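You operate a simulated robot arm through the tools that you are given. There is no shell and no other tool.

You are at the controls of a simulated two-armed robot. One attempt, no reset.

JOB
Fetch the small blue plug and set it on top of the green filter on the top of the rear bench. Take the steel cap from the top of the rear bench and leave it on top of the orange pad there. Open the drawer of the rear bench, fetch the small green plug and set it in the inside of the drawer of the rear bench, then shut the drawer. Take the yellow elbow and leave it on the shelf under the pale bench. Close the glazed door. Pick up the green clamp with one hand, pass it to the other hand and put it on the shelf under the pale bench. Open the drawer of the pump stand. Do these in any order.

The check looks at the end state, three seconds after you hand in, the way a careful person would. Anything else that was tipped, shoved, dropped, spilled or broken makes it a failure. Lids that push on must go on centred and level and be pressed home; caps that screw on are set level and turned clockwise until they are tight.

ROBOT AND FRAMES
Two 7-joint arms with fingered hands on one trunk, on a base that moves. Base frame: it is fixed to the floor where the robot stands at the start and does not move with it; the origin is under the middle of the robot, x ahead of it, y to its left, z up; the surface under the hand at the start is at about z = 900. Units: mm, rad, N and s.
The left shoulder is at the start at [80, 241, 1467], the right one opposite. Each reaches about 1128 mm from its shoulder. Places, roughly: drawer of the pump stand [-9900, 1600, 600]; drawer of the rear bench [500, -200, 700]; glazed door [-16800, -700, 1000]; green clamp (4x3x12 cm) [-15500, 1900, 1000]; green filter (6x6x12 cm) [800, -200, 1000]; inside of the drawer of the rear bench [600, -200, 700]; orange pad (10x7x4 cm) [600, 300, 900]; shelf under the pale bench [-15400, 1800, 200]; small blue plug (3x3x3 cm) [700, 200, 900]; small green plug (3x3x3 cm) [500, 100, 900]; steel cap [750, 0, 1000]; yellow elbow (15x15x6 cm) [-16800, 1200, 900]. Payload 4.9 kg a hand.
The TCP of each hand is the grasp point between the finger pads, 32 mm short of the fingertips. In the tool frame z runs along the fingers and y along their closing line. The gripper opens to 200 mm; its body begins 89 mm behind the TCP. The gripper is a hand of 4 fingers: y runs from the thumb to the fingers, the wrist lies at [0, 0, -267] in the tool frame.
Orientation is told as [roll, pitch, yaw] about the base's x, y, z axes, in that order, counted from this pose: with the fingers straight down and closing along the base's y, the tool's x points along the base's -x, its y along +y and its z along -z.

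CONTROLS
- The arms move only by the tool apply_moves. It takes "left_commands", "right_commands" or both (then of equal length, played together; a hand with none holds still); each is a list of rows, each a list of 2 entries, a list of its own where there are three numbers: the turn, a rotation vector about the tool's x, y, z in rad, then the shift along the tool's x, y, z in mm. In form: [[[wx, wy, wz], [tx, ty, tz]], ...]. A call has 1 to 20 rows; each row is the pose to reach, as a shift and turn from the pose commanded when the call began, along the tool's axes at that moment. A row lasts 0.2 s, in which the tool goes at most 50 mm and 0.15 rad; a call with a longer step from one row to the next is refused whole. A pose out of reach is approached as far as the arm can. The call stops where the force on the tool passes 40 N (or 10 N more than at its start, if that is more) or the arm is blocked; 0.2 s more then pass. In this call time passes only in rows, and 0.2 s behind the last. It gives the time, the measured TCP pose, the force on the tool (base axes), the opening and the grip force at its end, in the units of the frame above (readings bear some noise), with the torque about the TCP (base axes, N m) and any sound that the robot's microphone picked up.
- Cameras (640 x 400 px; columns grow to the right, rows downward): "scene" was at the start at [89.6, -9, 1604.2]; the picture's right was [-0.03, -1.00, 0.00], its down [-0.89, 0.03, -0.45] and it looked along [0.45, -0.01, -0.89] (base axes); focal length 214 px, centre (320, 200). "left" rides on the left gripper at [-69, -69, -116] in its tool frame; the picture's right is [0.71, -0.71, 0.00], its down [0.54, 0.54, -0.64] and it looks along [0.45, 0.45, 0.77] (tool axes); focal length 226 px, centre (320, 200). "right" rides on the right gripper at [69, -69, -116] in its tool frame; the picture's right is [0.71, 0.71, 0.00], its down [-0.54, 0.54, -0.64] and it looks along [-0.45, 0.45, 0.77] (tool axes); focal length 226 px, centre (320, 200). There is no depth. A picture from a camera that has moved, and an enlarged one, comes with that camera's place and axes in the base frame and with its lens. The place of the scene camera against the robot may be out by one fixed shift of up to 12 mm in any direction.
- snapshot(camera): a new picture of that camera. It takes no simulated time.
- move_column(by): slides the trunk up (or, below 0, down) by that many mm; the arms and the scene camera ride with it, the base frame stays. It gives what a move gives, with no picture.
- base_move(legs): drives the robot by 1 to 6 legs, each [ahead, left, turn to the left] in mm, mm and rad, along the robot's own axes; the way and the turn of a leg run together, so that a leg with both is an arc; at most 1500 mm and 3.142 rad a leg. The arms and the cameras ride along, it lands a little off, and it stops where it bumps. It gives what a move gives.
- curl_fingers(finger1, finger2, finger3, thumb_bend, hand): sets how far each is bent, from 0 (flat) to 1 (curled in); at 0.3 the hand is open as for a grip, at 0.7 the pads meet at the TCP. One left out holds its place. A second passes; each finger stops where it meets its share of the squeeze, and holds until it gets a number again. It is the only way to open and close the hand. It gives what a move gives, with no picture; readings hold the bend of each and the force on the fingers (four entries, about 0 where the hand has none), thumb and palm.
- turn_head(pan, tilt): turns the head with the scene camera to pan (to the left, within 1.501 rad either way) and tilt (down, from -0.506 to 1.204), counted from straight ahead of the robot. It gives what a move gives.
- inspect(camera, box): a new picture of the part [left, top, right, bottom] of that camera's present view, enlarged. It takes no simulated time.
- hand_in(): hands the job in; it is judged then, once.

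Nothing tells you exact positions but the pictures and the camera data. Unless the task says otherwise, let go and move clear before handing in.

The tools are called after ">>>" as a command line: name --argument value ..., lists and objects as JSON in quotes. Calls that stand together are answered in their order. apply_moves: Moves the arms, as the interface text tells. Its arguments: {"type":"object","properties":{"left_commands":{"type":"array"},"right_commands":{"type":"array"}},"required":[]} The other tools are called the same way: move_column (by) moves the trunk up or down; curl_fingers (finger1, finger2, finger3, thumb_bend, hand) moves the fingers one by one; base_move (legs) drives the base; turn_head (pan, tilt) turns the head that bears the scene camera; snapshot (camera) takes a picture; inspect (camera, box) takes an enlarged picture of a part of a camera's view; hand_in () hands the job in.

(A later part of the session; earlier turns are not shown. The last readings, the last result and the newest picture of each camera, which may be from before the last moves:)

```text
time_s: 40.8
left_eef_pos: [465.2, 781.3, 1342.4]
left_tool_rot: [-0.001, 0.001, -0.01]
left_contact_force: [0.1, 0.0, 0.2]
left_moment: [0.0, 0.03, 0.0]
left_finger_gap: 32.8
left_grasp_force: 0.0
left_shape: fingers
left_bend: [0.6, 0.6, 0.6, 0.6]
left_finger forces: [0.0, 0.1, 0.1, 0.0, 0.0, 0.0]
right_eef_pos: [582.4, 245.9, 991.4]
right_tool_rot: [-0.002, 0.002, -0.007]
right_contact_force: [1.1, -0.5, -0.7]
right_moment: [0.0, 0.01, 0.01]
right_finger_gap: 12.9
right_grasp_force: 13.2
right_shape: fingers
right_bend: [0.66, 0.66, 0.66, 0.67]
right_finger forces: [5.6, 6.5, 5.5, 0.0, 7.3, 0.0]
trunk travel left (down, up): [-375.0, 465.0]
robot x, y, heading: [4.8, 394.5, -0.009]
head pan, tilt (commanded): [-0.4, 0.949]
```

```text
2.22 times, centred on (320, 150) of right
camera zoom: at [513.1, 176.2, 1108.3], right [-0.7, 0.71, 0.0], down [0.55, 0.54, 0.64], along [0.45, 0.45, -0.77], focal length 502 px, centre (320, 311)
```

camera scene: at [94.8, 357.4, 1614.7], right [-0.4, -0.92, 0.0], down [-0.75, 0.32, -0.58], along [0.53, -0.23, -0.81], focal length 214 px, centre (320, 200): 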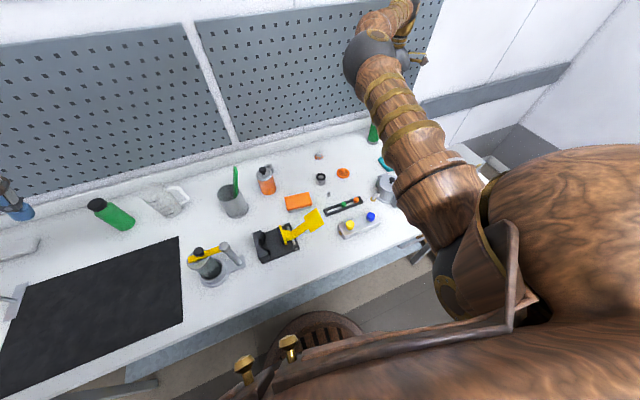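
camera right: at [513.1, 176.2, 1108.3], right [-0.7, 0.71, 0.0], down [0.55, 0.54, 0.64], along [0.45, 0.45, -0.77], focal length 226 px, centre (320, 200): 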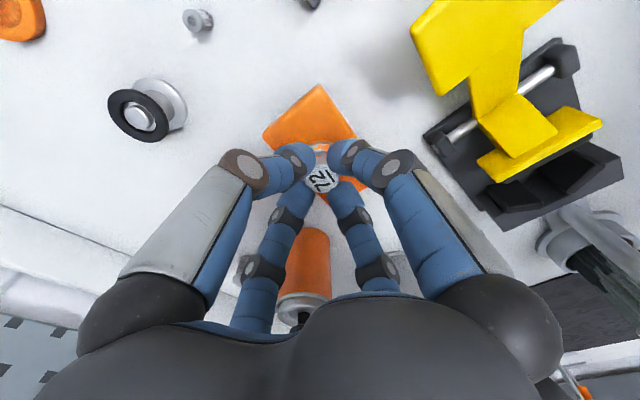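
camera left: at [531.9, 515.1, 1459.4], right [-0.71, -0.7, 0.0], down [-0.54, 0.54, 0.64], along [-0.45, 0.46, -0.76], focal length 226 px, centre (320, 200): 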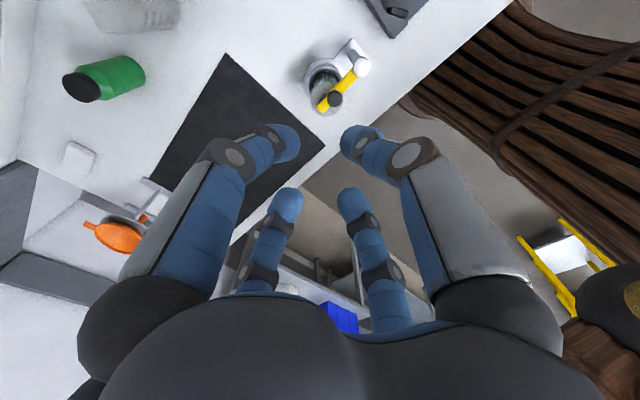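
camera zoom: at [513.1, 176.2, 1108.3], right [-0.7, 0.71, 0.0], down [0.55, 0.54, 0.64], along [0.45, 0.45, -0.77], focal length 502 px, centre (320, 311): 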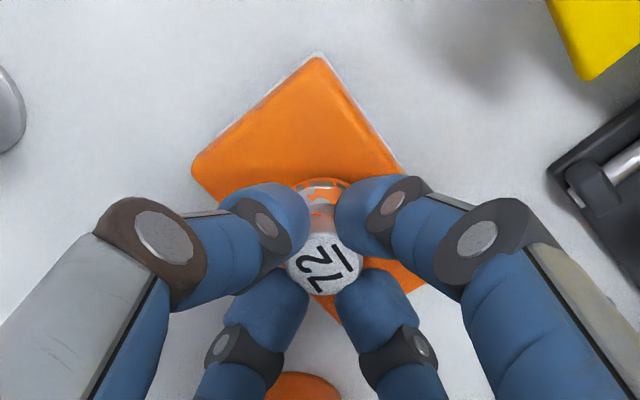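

>>> apply_moves --right_commands '[[[0, 0, 0], [0, 4, 1]], [[0, 0, 0], [0, 4, 4]], [[0, 0, 0], [0, 4, 6]], [[0, 0, 0], [0, 4, 8]]]'

```text
time_s: 41.8
left_eef_pos: [464.8, 780.5, 1342.5]
left_tool_rot: [-0.002, 0.001, -0.009]
left_contact_force: [0.2, -0.3, -0.8]
left_moment: [-0.01, -0.01, 0.0]
left_finger_gap: 33.2
left_grasp_force: 0.0
left_shape: fingers
left_bend: [0.6, 0.6, 0.6, 0.6]
left_finger forces: [0.0, 0.0, 0.1, 0.0, 0.0, 0.1]
right_eef_pos: [581.5, 250.4, 987.4]
right_tool_rot: [-0.002, 0.001, -0.006]
right_contact_force: [1.6, -1.5, 8.5]
right_moment: [0.0, -0.04, 0.0]
right_finger_gap: 12.9
right_grasp_force: 14.4
right_shape: fingers
right_bend: [0.66, 0.66, 0.66, 0.67]
right_finger forces: [6.1, 7.3, 6.7, 0.1, 8.8, 0.0]
trunk travel left (down, up): [-375.0, 465.0]
robot x, y, heading: [-3.1, 395.4, -0.011]
head pan, tilt (commanded): [-0.4, 0.949]
```

The cap has met the pad with 8 N. I will ease off and release it.

>>> apply_moves --right_commands '[[[0, 0, 0], [0, 0, -2.5]]]'

>>> curl_fingers --hand "right" --finger1 0.57 --finger2 0.57 --finger3 0.57 --thumb_bend 0.57

>>> inspect --camera "right" --box '[250, 60, 390, 240]'

```text
time_s: 42.2
left_eef_pos: [464.6, 781.6, 1342.1]
left_tool_rot: [0.0, 0.0, -0.01]
left_contact_force: [0.4, 0.3, -0.5]
left_moment: [0.02, 0.01, 0.02]
left_finger_gap: 32.8
left_grasp_force: 0.0
left_shape: fingers
left_bend: [0.6, 0.6, 0.6, 0.6]
left_finger forces: [0.0, 0.0, 0.1, 0.1, 0.1, 0.0]
right_eef_pos: [582.0, 250.7, 987.4]
right_tool_rot: [-0.002, 0.004, -0.007]
right_contact_force: [0.3, 0.3, -0.3]
right_moment: [0.05, -0.04, 0.0]
right_finger_gap: 12.7
right_grasp_force: 13.3
right_shape: fingers
right_bend: [0.66, 0.66, 0.66, 0.67]
right_finger forces: [5.8, 6.8, 5.9, 0.1, 7.4, 0.1]
trunk travel left (down, up): [-375.0, 465.0]
robot x, y, heading: [2.2, 397.6, -0.008]
head pan, tilt (commanded): [-0.4, 0.949]
```

```text
time_s: 43.2
left_eef_pos: [464.2, 780.9, 1342.0]
left_tool_rot: [0.0, 0.001, -0.009]
left_contact_force: [-0.3, 0.4, 0.8]
left_moment: [-0.01, 0.0, 0.02]
left_finger_gap: 33.1
left_grasp_force: 0.0
left_shape: fingers
left_bend: [0.6, 0.6, 0.6, 0.6]
left_finger forces: [0.0, 0.0, 0.0, 0.0, 0.0, 0.0]
right_eef_pos: [580.5, 249.9, 987.7]
right_tool_rot: [-0.002, 0.003, -0.005]
right_contact_force: [-0.5, -0.1, -0.1]
right_moment: [0.02, 0.0, 0.0]
right_finger_gap: 47.1
right_grasp_force: 0.1
right_shape: fingers
right_bend: [0.56, 0.56, 0.56, 0.56]
right_finger forces: [0.0, 0.0, 0.0, 0.0, 0.0, 0.0]
trunk travel left (down, up): [-375.0, 465.0]
robot x, y, heading: [4.2, 398.1, -0.01]
head pan, tilt (commanded): [-0.4, 0.949]
```

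```text
2.22 times, centred on (320, 150) of right
camera zoom: at [512.3, 181.1, 1104.0], right [-0.7, 0.71, 0.0], down [0.55, 0.54, 0.64], along [0.46, 0.45, -0.77], focal length 502 px, centre (320, 311)
```

zoom: 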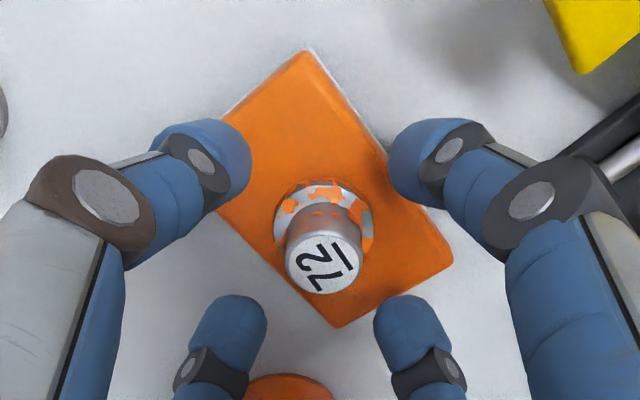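

The steel cap now stands on the orange pad. I will lift clear, then look for the drawer front under the bench.

>>> apply_moves --right_commands '[[[0, 0, 0], [0, 0, -30]], [[0, 0, 0], [0, 0, -75]], [[0, 0, 0], [0, -10, -120]], [[0, 0, 0], [0, -45, -150]], [[0, 0, 0], [20, -85, -165]], [[0, 0, 0], [45, -125, -165]], [[0, 0, 0], [70, -165, -165]]]'

>>> turn_head --pan -0.9 --tilt 1.0

>>> snapshot --camera "scene"

>>> snapshot --camera "right"

```text
time_s: 44.8
left_eef_pos: [465.2, 779.9, 1342.5]
left_tool_rot: [0.003, 0.001, -0.008]
left_contact_force: [0.1, -0.6, 0.6]
left_moment: [0.06, 0.0, 0.03]
left_finger_gap: 32.6
left_grasp_force: 0.0
left_shape: fingers
left_bend: [0.6, 0.6, 0.6, 0.6]
left_finger forces: [0.0, 0.0, 0.0, 0.0, 0.0, 0.1]
right_eef_pos: [509.7, 84.1, 1154.2]
right_tool_rot: [0.0, 0.001, -0.006]
right_contact_force: [0.2, -0.7, 0.1]
right_moment: [0.03, 0.0, 0.02]
right_finger_gap: 47.3
right_grasp_force: 0.0
right_shape: fingers
right_bend: [0.56, 0.56, 0.56, 0.56]
right_finger forces: [0.1, 0.0, 0.0, 0.1, 0.0, 0.1]
trunk travel left (down, up): [-375.0, 465.0]
robot x, y, heading: [-1.9, 393.4, -0.005]
head pan, tilt (commanded): [-0.4, 0.949]
```

```text
time_s: 45.7
left_eef_pos: [464.8, 781.2, 1342.3]
left_tool_rot: [-0.001, 0.0, -0.009]
left_contact_force: [0.2, 0.2, 1.1]
left_moment: [-0.01, 0.01, 0.0]
left_finger_gap: 32.7
left_grasp_force: 0.1
left_shape: fingers
left_bend: [0.6, 0.6, 0.6, 0.6]
left_finger forces: [0.0, 0.0, 0.1, 0.0, 0.1, 0.0]
right_eef_pos: [509.9, 87.3, 1155.0]
right_tool_rot: [0.0, 0.003, -0.007]
right_contact_force: [-0.3, 0.1, -0.6]
right_moment: [-0.03, -0.01, 0.02]
right_finger_gap: 47.3
right_grasp_force: 0.1
right_shape: fingers
right_bend: [0.56, 0.56, 0.56, 0.56]
right_finger forces: [0.0, 0.0, 0.0, 0.0, 0.1, 0.0]
trunk travel left (down, up): [-375.0, 465.0]
robot x, y, heading: [1.5, 395.7, -0.009]
head pan, tilt (commanded): [-0.901, 1.0]
```

```text
taken
camera scene: at [70.8, 334.3, 1611.2], right [-0.79, -0.62, 0.0], down [-0.52, 0.66, -0.54], along [0.33, -0.43, -0.84], focal length 214 px, centre (320, 200)
```

scene: 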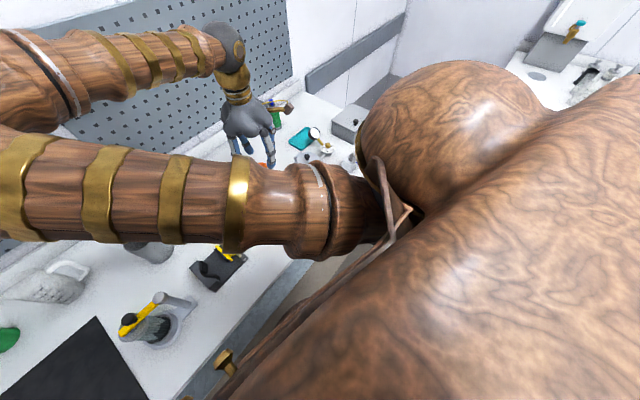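

```text
taken
camera right: at [441.1, 17.5, 1270.5], right [-0.7, 0.71, 0.0], down [0.55, 0.54, 0.64], along [0.46, 0.45, -0.77], focal length 226 px, centre (320, 200)
```

right: 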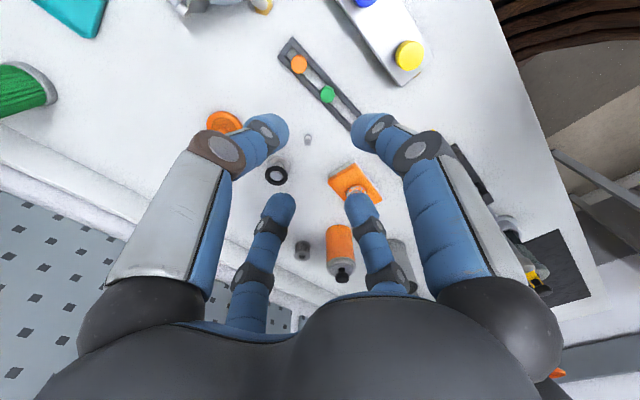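

The body hides the drawer front from the head camera. I will check the floor to the sides and behind before backing away from the bench.

>>> turn_head --pan 1.5 --tilt 0.4

>>> snapshot --camera "scene"

>>> turn_head --pan -1.5 --tilt 0.4

>>> snapshot --camera "scene"

```text
time_s: 47.9
left_eef_pos: [465.9, 780.3, 1343.3]
left_tool_rot: [0.0, 0.001, -0.01]
left_contact_force: [-0.2, 0.3, 0.4]
left_moment: [0.01, 0.0, 0.03]
left_finger_gap: 33.1
left_grasp_force: 0.1
left_shape: fingers
left_bend: [0.6, 0.6, 0.6, 0.6]
left_finger forces: [0.0, 0.1, 0.0, 0.0, 0.0, 0.1]
right_eef_pos: [510.9, 86.5, 1154.3]
right_tool_rot: [-0.002, 0.003, -0.006]
right_contact_force: [0.0, 0.3, 0.4]
right_moment: [0.01, -0.02, 0.01]
right_finger_gap: 47.2
right_grasp_force: 0.0
right_shape: fingers
right_bend: [0.56, 0.56, 0.56, 0.56]
right_finger forces: [0.1, 0.1, 0.1, 0.0, 0.0, 0.1]
trunk travel left (down, up): [-375.0, 465.0]
robot x, y, heading: [-0.5, 393.3, -0.013]
head pan, tilt (commanded): [1.499, 0.4]
```

```text
taken
camera scene: at [35.3, 480.9, 1661.4], right [1.0, -0.08, 0.0], down [-0.03, -0.39, -0.92], along [0.07, 0.92, -0.39], focal length 214 px, centre (320, 200)
```

scene: 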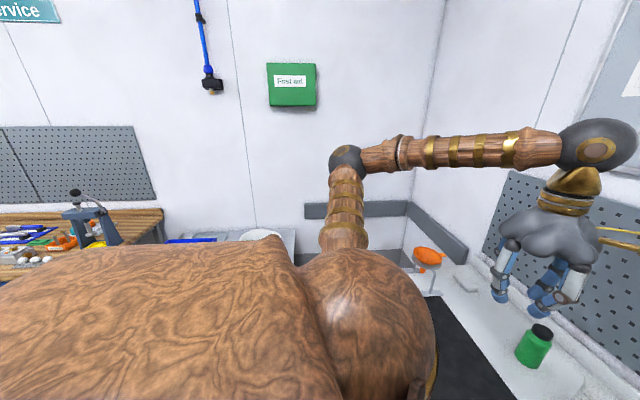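

```text
time_s: 50.5
left_eef_pos: [466.5, 781.8, 1342.4]
left_tool_rot: [-0.001, 0.001, -0.01]
left_contact_force: [0.9, 0.7, 0.8]
left_moment: [-0.01, 0.02, -0.01]
left_finger_gap: 32.8
left_grasp_force: 0.1
left_shape: fingers
left_bend: [0.6, 0.6, 0.6, 0.6]
left_finger forces: [0.0, 0.0, 0.0, 0.0, 0.0, 0.0]
right_eef_pos: [509.8, 86.7, 1154.4]
right_tool_rot: [-0.003, 0.004, -0.008]
right_contact_force: [-0.1, -0.4, 0.0]
right_moment: [-0.01, 0.0, -0.01]
right_finger_gap: 47.1
right_grasp_force: 0.1
right_shape: fingers
right_bend: [0.56, 0.56, 0.56, 0.56]
right_finger forces: [0.1, 0.0, 0.0, 0.0, 0.1, 0.0]
trunk travel left (down, up): [-375.0, 465.0]
robot x, y, heading: [3.6, 395.1, -0.004]
head pan, tilt (commanded): [-1.499, 0.4]
```

```text
taken
camera scene: at [34.1, 296.1, 1661.4], right [-1.0, -0.07, 0.0], down [-0.03, 0.39, -0.92], along [0.06, -0.92, -0.39], focal length 214 px, centre (320, 200)
```

scene: 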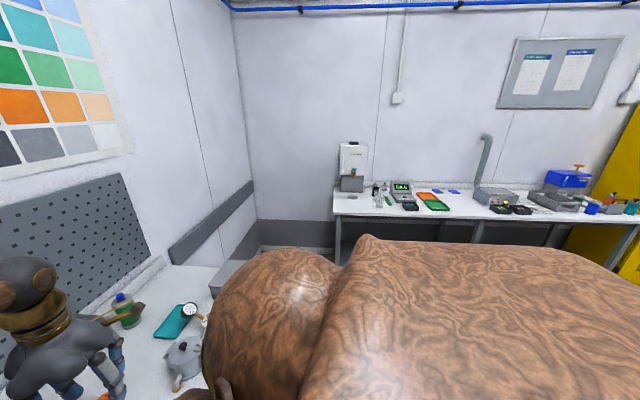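

The floor around looks open. I will back off 300 mm and move 350 mm to the right so that I can see and reach the drawer.

>>> base_move --legs '[[-300, 0, 0], [0, -300, 0]]'

>>> turn_head --pan -0.4 --tilt 0.95

>>> snapshot --camera "scene"

>>> snapshot --camera "right"

```text
time_s: 54.3
left_eef_pos: [156.8, 480.4, 1342.6]
left_tool_rot: [-0.001, 0.0, -0.008]
left_contact_force: [0.1, 0.4, 0.6]
left_moment: [0.0, 0.02, 0.03]
left_finger_gap: 33.2
left_grasp_force: 0.0
left_shape: fingers
left_bend: [0.6, 0.6, 0.6, 0.6]
left_finger forces: [0.1, 0.0, 0.0, 0.1, 0.1, 0.1]
right_eef_pos: [202.1, -216.5, 1154.4]
right_tool_rot: [-0.005, 0.002, -0.006]
right_contact_force: [0.6, 0.5, 0.7]
right_moment: [0.01, 0.01, -0.01]
right_finger_gap: 47.2
right_grasp_force: 0.1
right_shape: fingers
right_bend: [0.56, 0.56, 0.56, 0.56]
right_finger forces: [0.0, 0.0, 0.0, 0.0, 0.1, 0.0]
trunk travel left (down, up): [-375.0, 465.0]
robot x, y, heading: [-308.0, 88.8, -0.004]
head pan, tilt (commanded): [-1.499, 0.4]
```

```text
time_s: 55.6
left_eef_pos: [158.0, 478.0, 1342.6]
left_tool_rot: [0.002, 0.001, -0.008]
left_contact_force: [-0.4, 0.4, -0.2]
left_moment: [0.02, -0.05, 0.02]
left_finger_gap: 32.9
left_grasp_force: 0.0
left_shape: fingers
left_bend: [0.6, 0.6, 0.6, 0.6]
left_finger forces: [0.1, 0.0, 0.0, 0.0, 0.0, 0.0]
right_eef_pos: [203.4, -217.4, 1153.0]
right_tool_rot: [-0.002, 0.003, -0.005]
right_contact_force: [0.5, 0.2, 0.4]
right_moment: [-0.01, 0.01, 0.0]
right_finger_gap: 47.2
right_grasp_force: 0.1
right_shape: fingers
right_bend: [0.56, 0.56, 0.56, 0.56]
right_finger forces: [0.0, 0.0, 0.0, 0.0, 0.0, 0.0]
trunk travel left (down, up): [-375.0, 465.0]
robot x, y, heading: [-310.1, 87.8, -0.002]
head pan, tilt (commanded): [-0.4, 0.949]
```

```text
taken
camera scene: at [-212.7, 54.9, 1614.8], right [-0.39, -0.92, 0.0], down [-0.75, 0.32, -0.58], along [0.54, -0.23, -0.81], focal length 214 px, centre (320, 200)
```

scene: 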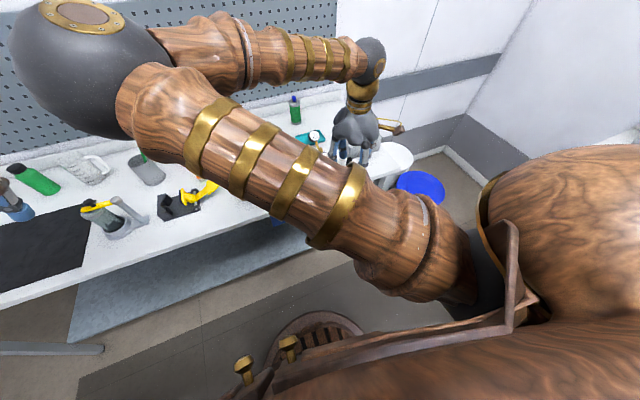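

```text
taken
camera right: at [134.1, -287.5, 1270.3], right [-0.7, 0.71, 0.0], down [0.55, 0.54, 0.64], along [0.45, 0.45, -0.77], focal length 226 px, centre (320, 200)
```

right: 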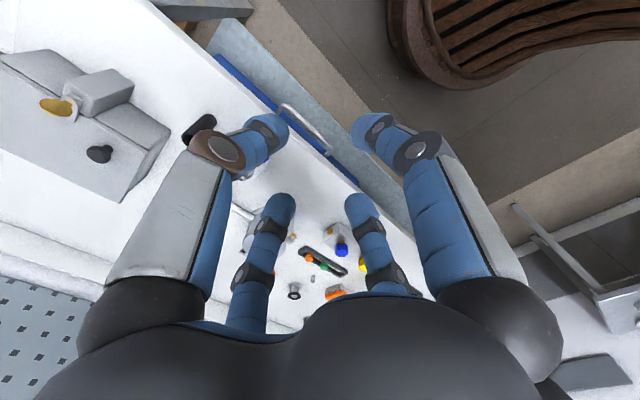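

The right camera shows the blue drawer front with a pale bar handle below the bench edge. I will zoom in on it.

>>> inspect --camera "right" --box '[200, 40, 370, 200]'

>>> inspect --camera "right" --box '[270, 90, 340, 150]'

```text
2.50 times, centred on (285, 120) of right
camera zoom: at [134.1, -287.5, 1270.3], right [-0.7, 0.71, 0.0], down [0.55, 0.54, 0.64], along [0.45, 0.45, -0.77], focal length 565 px, centre (408, 400)
```

zoom: 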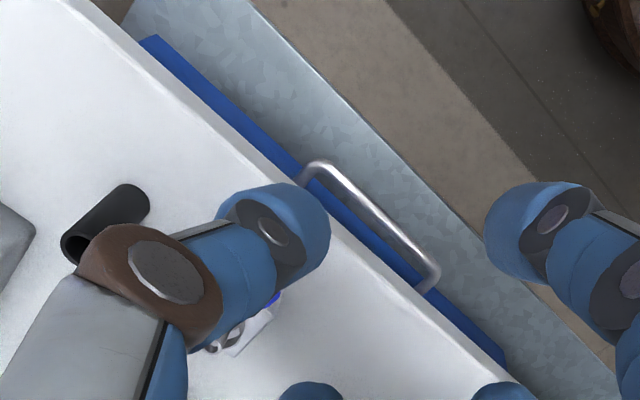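

```text
6.67 times, centred on (305, 120) of right
camera zoom: at [134.1, -287.5, 1270.3], right [-0.7, 0.71, 0.0], down [0.55, 0.54, 0.64], along [0.45, 0.45, -0.77], focal length 1507 px, centre (420, 733)
```

zoom: 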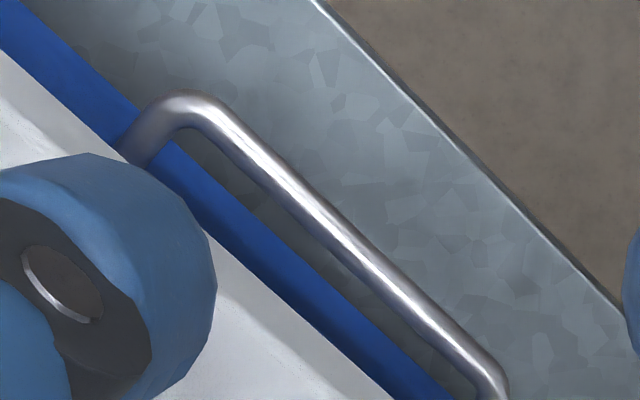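

The handle is a horizontal bar near y from -230 to -70, in front of the bench edge. I will lower the right hand in front of the bench for a second view to fix its height and distance.

>>> apply_moves --right_commands '[[[0, 0, 0], [12, -16, 36]], [[0, 0, 0], [24, -32, 72]], [[0, 0, 0], [36, -48, 108]], [[0, 0, 0], [48, -64, 144]], [[0, 0, 0], [60, -80, 180]], [[0, 0, 0], [72, -96, 216]], [[0, 0, 0], [83, -113, 253]]]'

>>> snapshot --camera "right"

>>> snapshot --camera "scene"

```text
time_s: 57.2
left_eef_pos: [157.8, 476.4, 1342.8]
left_tool_rot: [0.002, 0.001, -0.007]
left_contact_force: [0.6, -0.4, 0.1]
left_moment: [0.01, 0.01, 0.0]
left_finger_gap: 32.8
left_grasp_force: 0.0
left_shape: fingers
left_bend: [0.6, 0.6, 0.6, 0.6]
left_finger forces: [0.0, 0.0, 0.1, 0.1, 0.1, 0.0]
right_eef_pos: [118.0, -331.0, 899.6]
right_tool_rot: [0.0, 0.003, -0.005]
right_contact_force: [0.7, -1.0, -0.2]
right_moment: [-0.01, 0.06, -0.01]
right_finger_gap: 47.3
right_grasp_force: 0.1
right_shape: fingers
right_bend: [0.56, 0.56, 0.56, 0.56]
right_finger forces: [0.1, 0.0, 0.0, 0.0, 0.0, 0.0]
trunk travel left (down, up): [-375.0, 465.0]
robot x, y, heading: [-306.5, 89.0, -0.005]
head pan, tilt (commanded): [-0.4, 0.949]
```

```text
taken
camera right: at [49.2, -400.2, 1015.9], right [-0.7, 0.71, 0.0], down [0.55, 0.54, 0.64], along [0.45, 0.45, -0.77], focal length 226 px, centre (320, 200)
```

right: 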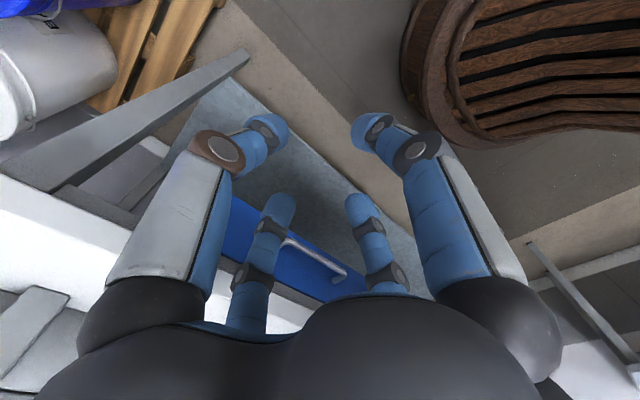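

```text
taken
camera scene: at [-211.6, 53.7, 1614.8], right [-0.39, -0.92, 0.0], down [-0.75, 0.32, -0.58], along [0.53, -0.23, -0.81], focal length 214 px, centre (320, 200)
```

scene: 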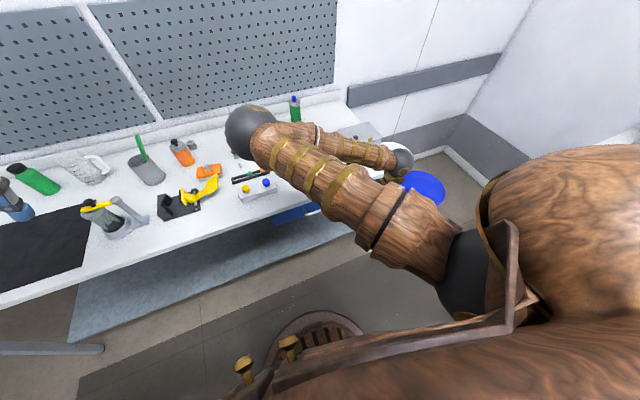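

>>> inspect --camera "right" --box '[225, 190, 385, 320]'

>>> inspect --camera "scene" --box '[220, 160, 380, 260]'

```text
3.08 times, centred on (305, 255) of right
camera zoom: at [49.2, -400.2, 1015.9], right [-0.7, 0.71, 0.0], down [0.55, 0.54, 0.64], along [0.45, 0.45, -0.77], focal length 696 px, centre (366, 31)
```

zoom: 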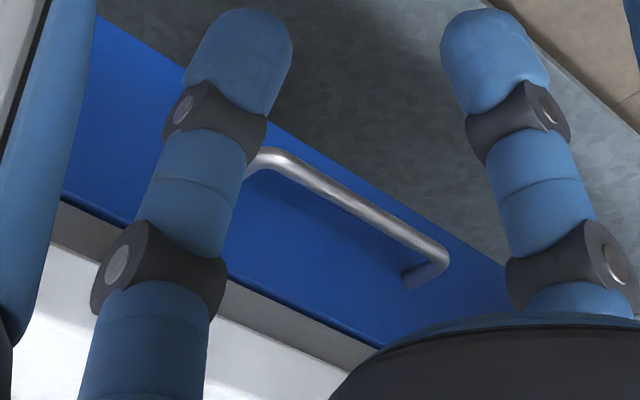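

```text
4.00 times, centred on (300, 210) of scene
camera zoom: at [-211.6, 53.7, 1614.8], right [-0.39, -0.92, 0.0], down [-0.75, 0.32, -0.58], along [0.53, -0.23, -0.81], focal length 858 px, centre (400, 160)
```

zoom: 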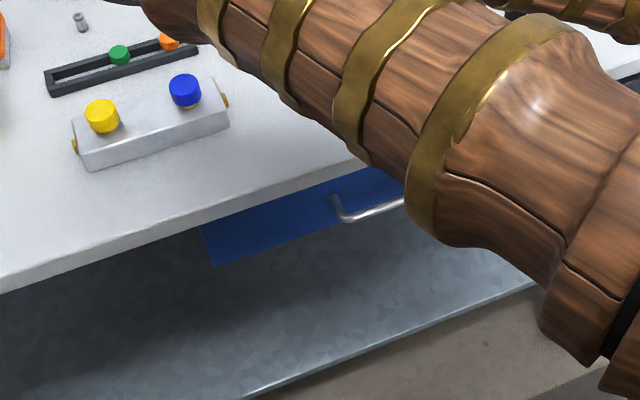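

The bar handle is at x ≈ 298, y from -233 to -85, z ≈ 769, about 16 mm behind the bench edge, so I must come from the front. I will pitch the right hand forward (fingers 30° below horizontal) in front of the drawer.

>>> apply_moves --right_commands '[[[0, -0.131, 0], [-9, 10, 6]], [[0, -0.262, 0], [-18, 20, 12]], [[0, -0.393, 0], [-27, 30, 18]], [[0, -0.524, 0], [-36, 40, 25]], [[0, -0.655, 0], [-45, 50, 31]], [[0, -0.785, 0], [-54, 60, 37]], [[0, -0.916, 0], [-63, 70, 43]], [[0, -1.047, 0], [-72, 81, 50]]]'

>>> snapshot --camera "right"

>>> snapshot --camera "scene"

```text
time_s: 59.0
left_eef_pos: [156.9, 477.6, 1342.7]
left_tool_rot: [-0.001, 0.001, -0.005]
left_contact_force: [0.6, -0.7, 0.3]
left_moment: [-0.02, -0.01, 0.0]
left_finger_gap: 32.7
left_grasp_force: 0.0
left_shape: fingers
left_bend: [0.6, 0.6, 0.6, 0.6]
left_finger forces: [0.1, 0.0, 0.1, 0.1, 0.0, 0.1]
right_eef_pos: [200.2, -333.0, 905.5]
right_tool_rot: [0.034, -1.022, 0.0]
right_contact_force: [-0.8, 0.2, 0.6]
right_moment: [0.04, 0.01, -0.04]
right_finger_gap: 47.3
right_grasp_force: 0.1
right_shape: fingers
right_bend: [0.56, 0.56, 0.56, 0.56]
right_finger forces: [0.1, 0.0, 0.0, 0.0, 0.0, 0.0]
right hand out of reach, approached as far as the arm can: row 6, 7, 8
trunk travel left (down, up): [-375.0, 465.0]
robot x, y, heading: [-306.6, 90.0, -0.007]
head pan, tilt (commanded): [-0.4, 0.949]
```

```text
taken
camera right: at [68.2, -406.7, 906.0], right [-0.39, 0.71, -0.59], down [-0.28, 0.52, 0.81], along [0.88, 0.48, 0.0], focal length 226 px, centre (320, 200)
```

right: 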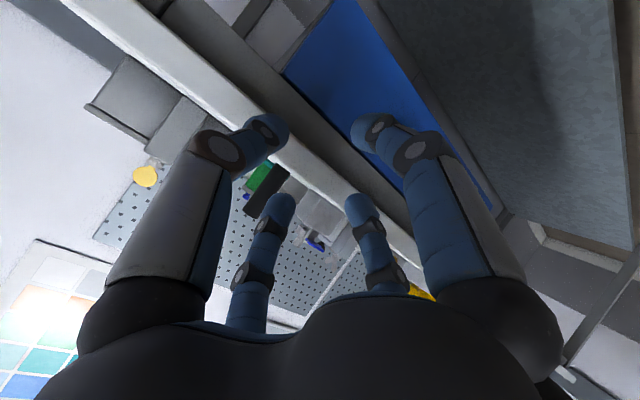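

```text
taken
camera scene: at [-212.5, 54.8, 1614.8], right [-0.39, -0.92, 0.0], down [-0.75, 0.32, -0.58], along [0.53, -0.23, -0.81], focal length 214 px, centre (320, 200)
```

scene: 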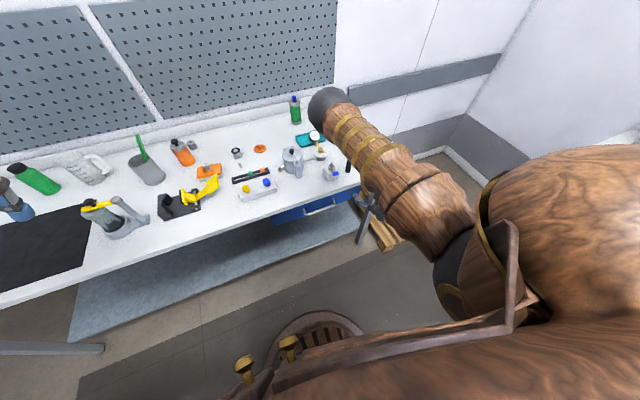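

The arm is too cramped here, so I will back the base a further 250 mm to give it room.

>>> base_move --legs '[[-250, 0, 0]]'

>>> apply_moves --right_commands '[[[0, 0, 0.13], [0, 12, 0]], [[0, 0, 0.26], [0, 25, 0]], [[0, 0, 0.39], [0, 40, 0]], [[0, 0, 0.52], [0, 55, 0]], [[0, 0, 0.65], [0, 70, 0]], [[0, 0, 0.785], [0, 85, 0]]]'

>>> snapshot --camera "right"

>>> snapshot --camera "scene"

```text
time_s: 60.8
left_eef_pos: [-90.3, 478.5, 1341.3]
left_tool_rot: [0.0, 0.004, -0.006]
left_contact_force: [-0.3, -0.4, 0.2]
left_moment: [-0.01, 0.04, -0.02]
left_finger_gap: 33.0
left_grasp_force: 0.1
left_shape: fingers
left_bend: [0.6, 0.6, 0.6, 0.6]
left_finger forces: [0.0, 0.0, 0.0, 0.0, 0.0, 0.0]
right_eef_pos: [-45.4, -331.1, 905.8]
right_tool_rot: [0.036, -1.021, 0.001]
right_contact_force: [-0.3, 0.1, 0.7]
right_moment: [-0.01, -0.04, -0.01]
right_finger_gap: 47.4
right_grasp_force: 0.1
right_shape: fingers
right_bend: [0.56, 0.56, 0.56, 0.56]
right_finger forces: [0.1, 0.0, 0.0, 0.0, 0.0, 0.1]
trunk travel left (down, up): [-375.0, 465.0]
robot x, y, heading: [-557.9, 89.4, -0.002]
head pan, tilt (commanded): [-0.4, 0.949]
```

```text
time_s: 62.2
left_eef_pos: [-91.8, 479.5, 1341.6]
left_tool_rot: [0.0, 0.001, -0.007]
left_contact_force: [-0.1, -0.5, -0.8]
left_moment: [0.02, 0.0, -0.01]
left_finger_gap: 32.9
left_grasp_force: 0.0
left_shape: fingers
left_bend: [0.6, 0.6, 0.6, 0.6]
left_finger forces: [0.0, 0.0, 0.0, 0.1, 0.0, 0.0]
right_eef_pos: [-45.9, -293.6, 940.5]
right_tool_rot: [0.863, -0.615, -1.044]
right_contact_force: [-0.5, 0.4, 0.6]
right_moment: [0.01, -0.04, 0.0]
right_finger_gap: 47.1
right_grasp_force: 0.0
right_shape: fingers
right_bend: [0.56, 0.56, 0.56, 0.56]
right_finger forces: [0.0, 0.0, 0.0, 0.0, 0.1, 0.0]
right hand out of reach, approached as far as the arm can: row 1, 2, 3, 4, 5, 6
trunk travel left (down, up): [-375.0, 465.0]
robot x, y, heading: [-551.0, 90.3, -0.007]
head pan, tilt (commanded): [-0.4, 0.949]
```

```text
taken
camera right: at [-194.0, -300.8, 918.8], right [-0.05, 1.0, 0.03], down [-0.14, -0.04, 0.99], along [0.99, 0.04, 0.14], focal length 226 px, centre (320, 200)
```

right: 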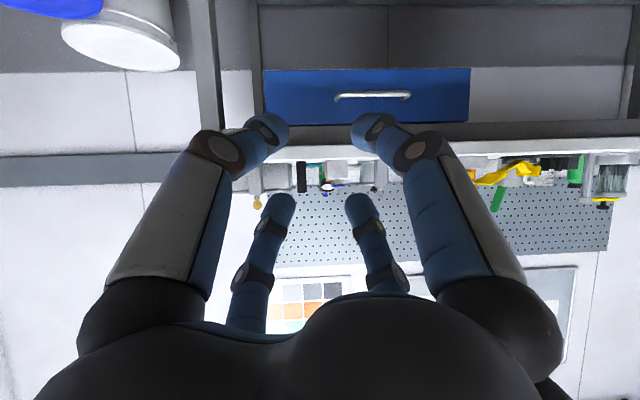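

```text
taken
camera scene: at [-461.1, 57.1, 1614.8], right [-0.39, -0.92, 0.0], down [-0.75, 0.32, -0.58], along [0.54, -0.23, -0.81], focal length 214 px, centre (320, 200)
```

scene: 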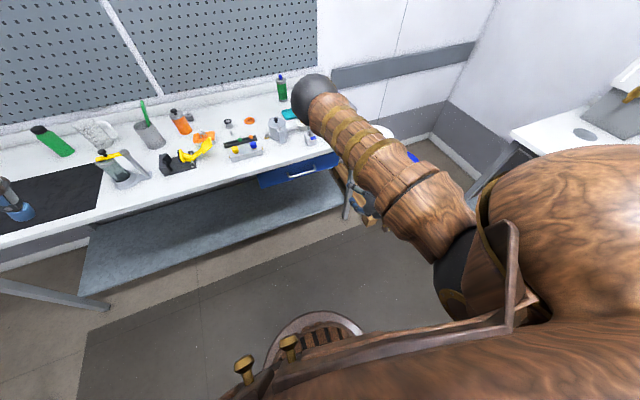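

The camera now looks straight at the drawer, and it confirms the handle at about (298, -161, 771). I will advance along the fingers a bit to see where the commanded pose truly is.

>>> apply_moves --right_commands '[[[0, 0, 0], [0, 0, 40]], [[0, 0, 0], [0, 0, 80]], [[0, 0, 0], [0, 0, 120]], [[0, 0, 0], [0, 0, 160]]]'

>>> snapshot --camera "right"

```text
time_s: 63.2
left_eef_pos: [-90.2, 478.4, 1341.7]
left_tool_rot: [0.0, 0.002, -0.004]
left_contact_force: [-0.3, 0.9, -0.1]
left_moment: [0.01, 0.01, 0.01]
left_finger_gap: 33.2
left_grasp_force: 0.0
left_shape: fingers
left_bend: [0.6, 0.6, 0.6, 0.6]
left_finger forces: [0.1, 0.1, 0.0, 0.0, 0.2, 0.0]
right_eef_pos: [100.7, -319.2, 874.4]
right_tool_rot: [0.857, -0.608, -1.034]
right_contact_force: [-0.5, -0.1, 0.6]
right_moment: [0.03, 0.01, 0.01]
right_finger_gap: 47.1
right_grasp_force: 0.0
right_shape: fingers
right_bend: [0.56, 0.56, 0.56, 0.56]
right_finger forces: [0.0, 0.0, 0.0, 0.0, 0.1, 0.1]
right hand out of reach, approached as far as the arm can: row 1, 2, 3, 4
trunk travel left (down, up): [-375.0, 465.0]
robot x, y, heading: [-557.2, 90.3, -0.007]
head pan, tilt (commanded): [-0.4, 0.949]
```

```text
taken
camera right: at [-49.1, -328.0, 854.8], right [-0.05, 1.0, 0.03], down [-0.13, -0.04, 0.99], along [0.99, 0.05, 0.13], focal length 226 px, centre (320, 200)
```

right: 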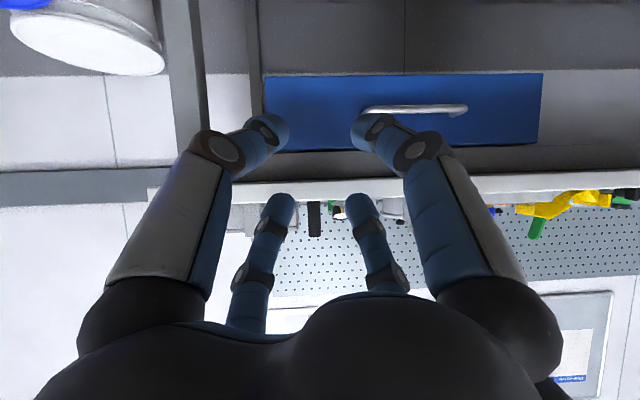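

The arm prefers to work about 400 mm to the right of the robot's centre line, so I will strafe the base left by 150 mm to line the hand up with the handle.

>>> base_move --legs '[[0, 155, 0]]'

>>> snapshot --camera "right"

```text
time_s: 64.6
left_eef_pos: [-92.9, 630.7, 1343.4]
left_tool_rot: [0.002, 0.002, -0.002]
left_contact_force: [0.0, -0.1, -0.6]
left_moment: [0.0, 0.02, 0.03]
left_finger_gap: 32.8
left_grasp_force: 0.2
left_shape: fingers
left_bend: [0.6, 0.6, 0.6, 0.6]
left_finger forces: [0.0, 0.0, 0.0, 0.0, 0.0, 0.0]
right_eef_pos: [101.6, -165.0, 875.2]
right_tool_rot: [0.858, -0.607, -1.03]
right_contact_force: [-0.7, 0.6, 0.2]
right_moment: [0.01, -0.02, 0.03]
right_finger_gap: 47.3
right_grasp_force: 0.1
right_shape: fingers
right_bend: [0.56, 0.56, 0.56, 0.56]
right_finger forces: [0.0, 0.1, 0.0, 0.0, 0.0, 0.1]
trunk travel left (down, up): [-375.0, 465.0]
robot x, y, heading: [-550.7, 248.7, -0.002]
head pan, tilt (commanded): [-0.4, 0.949]
```

```text
taken
camera right: at [-48.0, -174.7, 854.7], right [-0.06, 1.0, 0.04], down [-0.13, -0.04, 0.99], along [0.99, 0.05, 0.13], focal length 226 px, centre (320, 200)
```

right: 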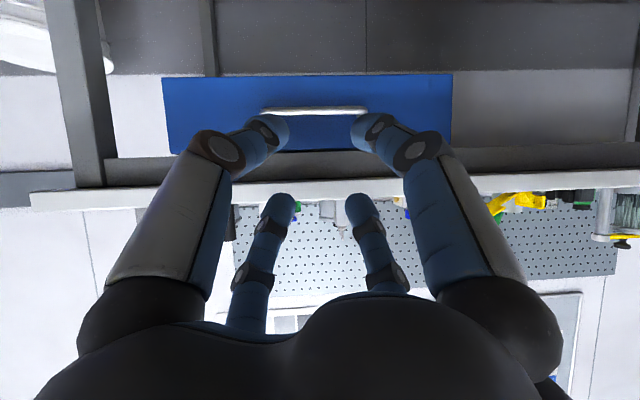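

>>> inspect --camera "right" --box '[240, 80, 400, 180]'

```text
4.00 times, centred on (320, 130) of right
camera zoom: at [-48.0, -174.7, 854.7], right [-0.06, 1.0, 0.04], down [-0.13, -0.04, 0.99], along [0.99, 0.05, 0.13], focal length 904 px, centre (320, 480)
```

zoom: 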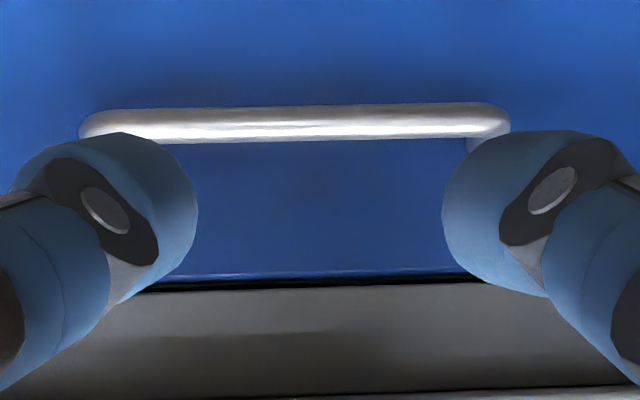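

>>> apply_moves --right_commands '[[[0, 0, 0], [-6.5, 1, 38]], [[0, 0, 0], [-13, 2, 76]], [[0, 0, 0], [-19.4, 2.3, 113]]]'

>>> snapshot --camera "right"

```text
time_s: 65.4
left_eef_pos: [-92.9, 634.4, 1342.9]
left_tool_rot: [0.0, 0.001, -0.003]
left_contact_force: [0.9, 0.2, 0.3]
left_moment: [-0.01, 0.01, -0.03]
left_finger_gap: 33.0
left_grasp_force: 0.0
left_shape: fingers
left_bend: [0.6, 0.6, 0.6, 0.6]
left_finger forces: [0.1, 0.0, 0.1, 0.0, 0.1, 0.1]
right_eef_pos: [209.2, -168.9, 824.3]
right_tool_rot: [0.854, -0.604, -1.022]
right_contact_force: [0.8, -0.3, 0.2]
right_moment: [0.01, 0.0, 0.02]
right_finger_gap: 47.3
right_grasp_force: 0.0
right_shape: fingers
right_bend: [0.56, 0.56, 0.56, 0.56]
right_finger forces: [0.1, 0.1, 0.0, 0.0, 0.0, 0.0]
trunk travel left (down, up): [-375.0, 465.0]
robot x, y, heading: [-553.5, 245.4, 0.003]
head pan, tilt (commanded): [-0.4, 0.949]
```

```text
taken
camera right: at [58.9, -179.5, 805.2], right [-0.06, 1.0, 0.04], down [-0.12, -0.04, 0.99], along [0.99, 0.06, 0.13], focal length 226 px, centre (320, 200)
```

right: 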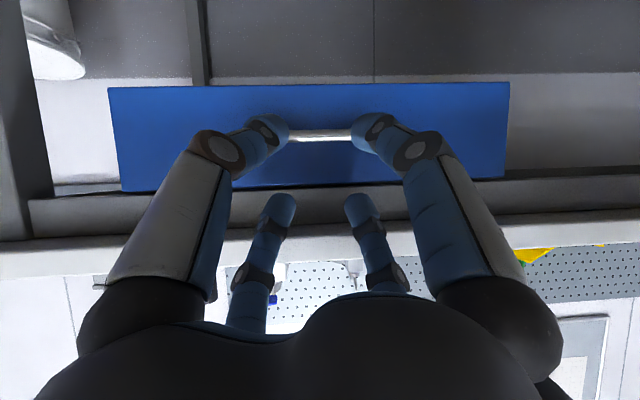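

The hand is aligned on the handle, which lies about 104 mm ahead along the fingers. I will open a little more, advance about 82 mm, and look.

>>> curl_fingers --hand "right" --finger1 0.51 --finger2 0.51 --finger3 0.51 --thumb_bend 0.51

>>> apply_moves --right_commands '[[[0, 0, 0], [0, 0, 30]], [[0, 0, 0], [0, 0, 55]], [[0, 0, 0], [0, 0, 70]], [[0, 0, 0], [0, 0, 80]]]'

>>> snapshot --camera "right"

>>> inspect --camera "right" --box '[220, 100, 420, 240]'

```text
time_s: 66.4
left_eef_pos: [-92.2, 633.3, 1342.4]
left_tool_rot: [-0.001, 0.0, -0.001]
left_contact_force: [-0.5, 0.0, 0.7]
left_moment: [0.02, -0.01, 0.0]
left_finger_gap: 33.0
left_grasp_force: 0.1
left_shape: fingers
left_bend: [0.6, 0.6, 0.6, 0.6]
left_finger forces: [0.0, 0.0, 0.0, 0.0, 0.1, 0.0]
right_eef_pos: [208.9, -170.1, 824.6]
right_tool_rot: [0.854, -0.604, -1.023]
right_contact_force: [0.3, -0.4, 0.2]
right_moment: [-0.03, 0.02, 0.01]
right_finger_gap: 64.7
right_grasp_force: 0.1
right_shape: fingers
right_bend: [0.51, 0.51, 0.51, 0.51]
right_finger forces: [0.0, 0.0, 0.0, 0.0, 0.1, 0.0]
trunk travel left (down, up): [-375.0, 465.0]
robot x, y, heading: [-555.0, 243.3, -0.0]
head pan, tilt (commanded): [-0.4, 0.949]
```

```text
time_s: 67.4
left_eef_pos: [-95.8, 632.2, 1344.2]
left_tool_rot: [0.001, -0.002, -0.002]
left_contact_force: [-0.8, 0.5, 0.5]
left_moment: [0.0, 0.01, 0.04]
left_finger_gap: 32.7
left_grasp_force: 0.1
left_shape: fingers
left_bend: [0.6, 0.6, 0.6, 0.6]
left_finger forces: [0.0, 0.0, 0.0, 0.0, 0.0, 0.1]
right_eef_pos: [271.5, -168.8, 787.9]
right_tool_rot: [0.854, -0.602, -1.022]
right_contact_force: [-16.7, -0.2, 4.1]
right_moment: [-0.01, -0.37, -0.24]
right_finger_gap: 65.1
right_grasp_force: 8.1
right_shape: fingers
right_bend: [0.51, 0.51, 0.53, 0.51]
right_finger forces: [0.0, 4.7, 11.6, 0.0, 0.1, 0.1]
right hand out of reach, approached as far as the arm can: row 2, 3, 4
trunk travel left (down, up): [-375.0, 465.0]
robot x, y, heading: [-553.5, 245.3, -0.002]
head pan, tilt (commanded): [-0.4, 0.949]
```

```text
taken
camera right: at [121.7, -178.3, 769.1], right [-0.06, 1.0, 0.04], down [-0.12, -0.05, 0.99], along [0.99, 0.06, 0.12], focal length 226 px, centre (320, 200)
```

right: 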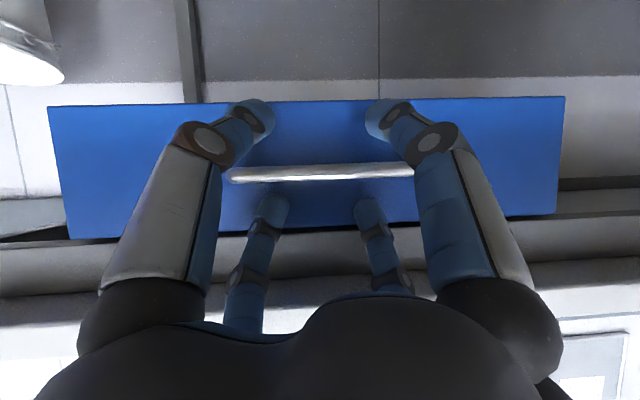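

```text
2.86 times, centred on (320, 170) of right
camera zoom: at [121.7, -178.3, 769.1], right [-0.06, 1.0, 0.04], down [-0.12, -0.05, 0.99], along [0.99, 0.06, 0.12], focal length 646 px, centre (320, 286)
```

zoom: 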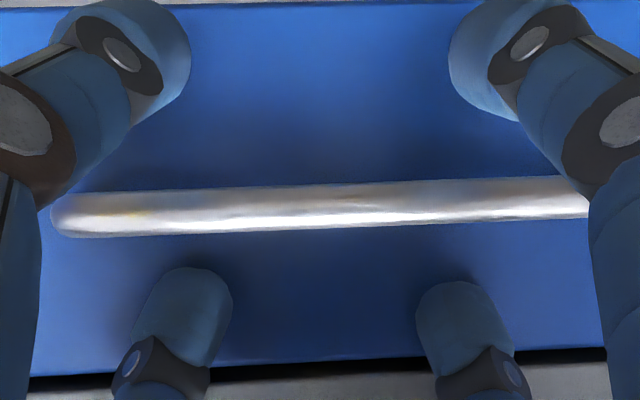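

The bar is now between the upper and lower finger pairs, and the upper fingertips touch the drawer front. I will close the hand on the bar.

>>> curl_fingers --hand "right" --finger1 0.75 --finger2 0.75 --finger3 0.75 --thumb_bend 0.75

>>> snapshot --camera "right"

```text
time_s: 68.4
left_eef_pos: [-89.9, 631.8, 1341.1]
left_tool_rot: [0.002, 0.001, -0.004]
left_contact_force: [0.2, 0.4, -0.2]
left_moment: [0.0, 0.0, -0.02]
left_finger_gap: 32.9
left_grasp_force: 0.0
left_shape: fingers
left_bend: [0.6, 0.6, 0.6, 0.6]
left_finger forces: [0.1, 0.1, 0.0, 0.0, 0.0, 0.0]
right_eef_pos: [276.4, -165.9, 785.0]
right_tool_rot: [0.85, -0.6, -1.019]
right_contact_force: [-0.3, 0.2, -14.4]
right_moment: [0.16, 0.3, -0.02]
right_finger_gap: 13.4
right_grasp_force: 21.2
right_shape: fingers
right_bend: [0.65, 0.67, 0.68, 0.66]
right_finger forces: [6.7, 7.2, 8.1, 0.0, 19.6, 0.1]
trunk travel left (down, up): [-375.0, 465.0]
robot x, y, heading: [-554.9, 245.2, 0.002]
head pan, tilt (commanded): [-0.4, 0.949]
```

```text
taken
camera right: at [125.7, -177.2, 766.3], right [-0.07, 1.0, 0.04], down [-0.12, -0.05, 0.99], along [0.99, 0.06, 0.12], focal length 226 px, centre (320, 200)
```

right: 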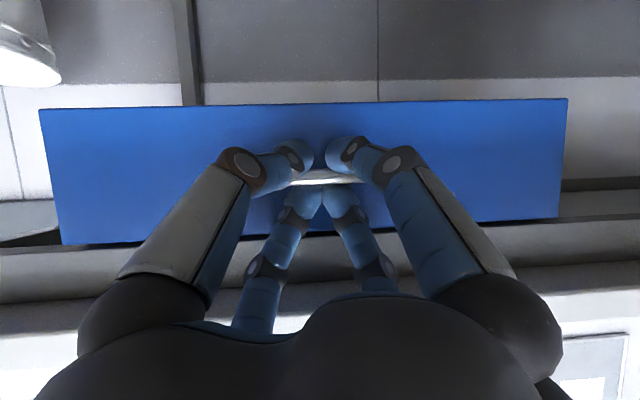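

Gripped on the bar (all four fingers loaded). I will pull straight back 40 mm as a test.

>>> apply_moves --right_commands '[[[0, 0, 0], [4.2, -3.4, -8.4]], [[0, 0, 0], [8.4, -6.8, -16.8]], [[0, 0, 0], [12.7, -10.1, -25.2]], [[0, 0, 0], [16.9, -13.5, -33.6]], [[0, 0, 0], [21.1, -16.9, -42]]]'

>>> snapshot --camera "right"

>>> inspect --camera "scene" --box '[240, 120, 400, 240]'

```text
time_s: 69.2
left_eef_pos: [-92.9, 634.3, 1342.2]
left_tool_rot: [0.002, 0.003, 0.002]
left_contact_force: [-0.1, -0.2, -0.4]
left_moment: [0.03, -0.02, 0.06]
left_finger_gap: 32.7
left_grasp_force: 0.1
left_shape: fingers
left_bend: [0.6, 0.6, 0.6, 0.6]
left_finger forces: [0.1, 0.0, 0.0, 0.0, 0.0, 0.0]
right_eef_pos: [244.9, -168.1, 785.0]
right_tool_rot: [0.844, -0.591, -1.007]
right_contact_force: [-0.1, 2.4, -20.8]
right_moment: [0.24, 0.36, 0.0]
right_finger_gap: 13.3
right_grasp_force: 23.6
right_shape: fingers
right_bend: [0.65, 0.67, 0.72, 0.66]
right_finger forces: [6.5, 7.7, 9.3, 0.1, 24.0, 0.0]
right hand out of reach, approached as far as the arm can: row 1, 2, 3, 4
trunk travel left (down, up): [-375.0, 465.0]
robot x, y, heading: [-556.5, 245.5, 0.005]
head pan, tilt (commanded): [-0.4, 0.949]
stopped in row 4 (right hand): the force on the tool passed its limit at 41 N (the readings are from after the stop); the commanded pose is now the measured one
```

```text
taken
camera right: at [94.6, -179.0, 768.3], right [-0.07, 1.0, 0.04], down [-0.11, -0.05, 0.99], along [0.99, 0.07, 0.11], focal length 226 px, centre (320, 200)
```

right: 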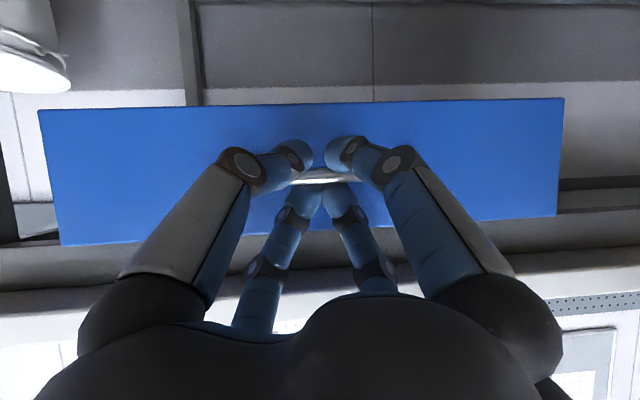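

```text
3.33 times, centred on (320, 180) of scene
camera zoom: at [-458.8, 208.6, 1614.9], right [-0.39, -0.92, 0.0], down [-0.75, 0.31, -0.58], along [0.54, -0.22, -0.81], focal length 715 px, centre (320, 267)
```

zoom: 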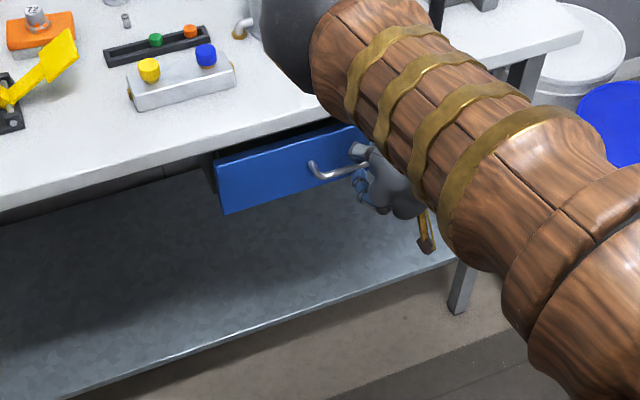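

The drawer is following: it is about 30 mm open. I will pull the rest by backing the base in small legs.

>>> base_move --legs '[[-100, 0, 0]]'

>>> snapshot --camera "right"

>>> snapshot --camera "scene"

```text
time_s: 70.4
left_eef_pos: [-191.6, 634.5, 1340.7]
left_tool_rot: [0.0, 0.005, 0.002]
left_contact_force: [0.8, 0.3, -0.1]
left_moment: [0.02, 0.03, -0.01]
left_finger_gap: 32.7
left_grasp_force: 0.1
left_shape: fingers
left_bend: [0.6, 0.6, 0.6, 0.6]
left_finger forces: [0.0, 0.1, 0.0, 0.0, 0.1, 0.1]
right_eef_pos: [146.1, -168.3, 786.9]
right_tool_rot: [0.849, -0.593, -1.008]
right_contact_force: [0.8, 9.8, -28.3]
right_moment: [0.48, 0.48, 0.1]
right_finger_gap: 13.2
right_grasp_force: 25.8
right_shape: fingers
right_bend: [0.65, 0.68, 0.72, 0.66]
right_finger forces: [6.4, 8.1, 8.7, 0.1, 28.8, 0.0]
trunk travel left (down, up): [-375.0, 465.0]
robot x, y, heading: [-656.5, 244.9, 0.003]
head pan, tilt (commanded): [-0.4, 0.949]
```

```text
taken
camera right: at [-2.9, -179.4, 768.7], right [-0.08, 1.0, 0.04], down [-0.11, -0.05, 0.99], along [0.99, 0.07, 0.12], focal length 226 px, centre (320, 200)
```

right: 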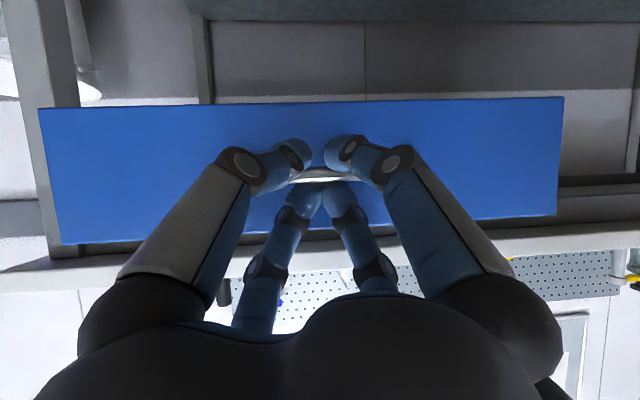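

```text
taken
camera scene: at [-557.1, 208.6, 1614.5], right [-0.39, -0.92, 0.0], down [-0.75, 0.31, -0.58], along [0.53, -0.22, -0.81], focal length 214 px, centre (320, 200)
```

scene: 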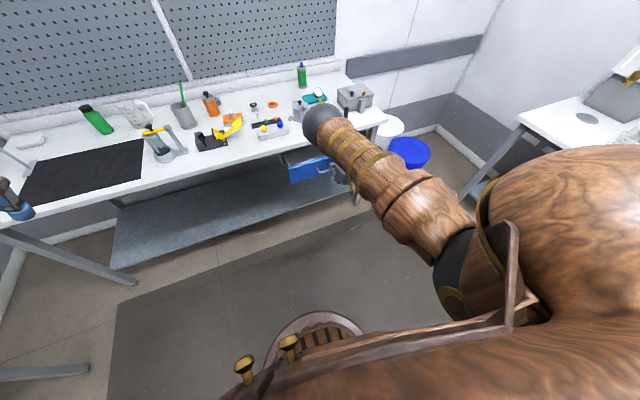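

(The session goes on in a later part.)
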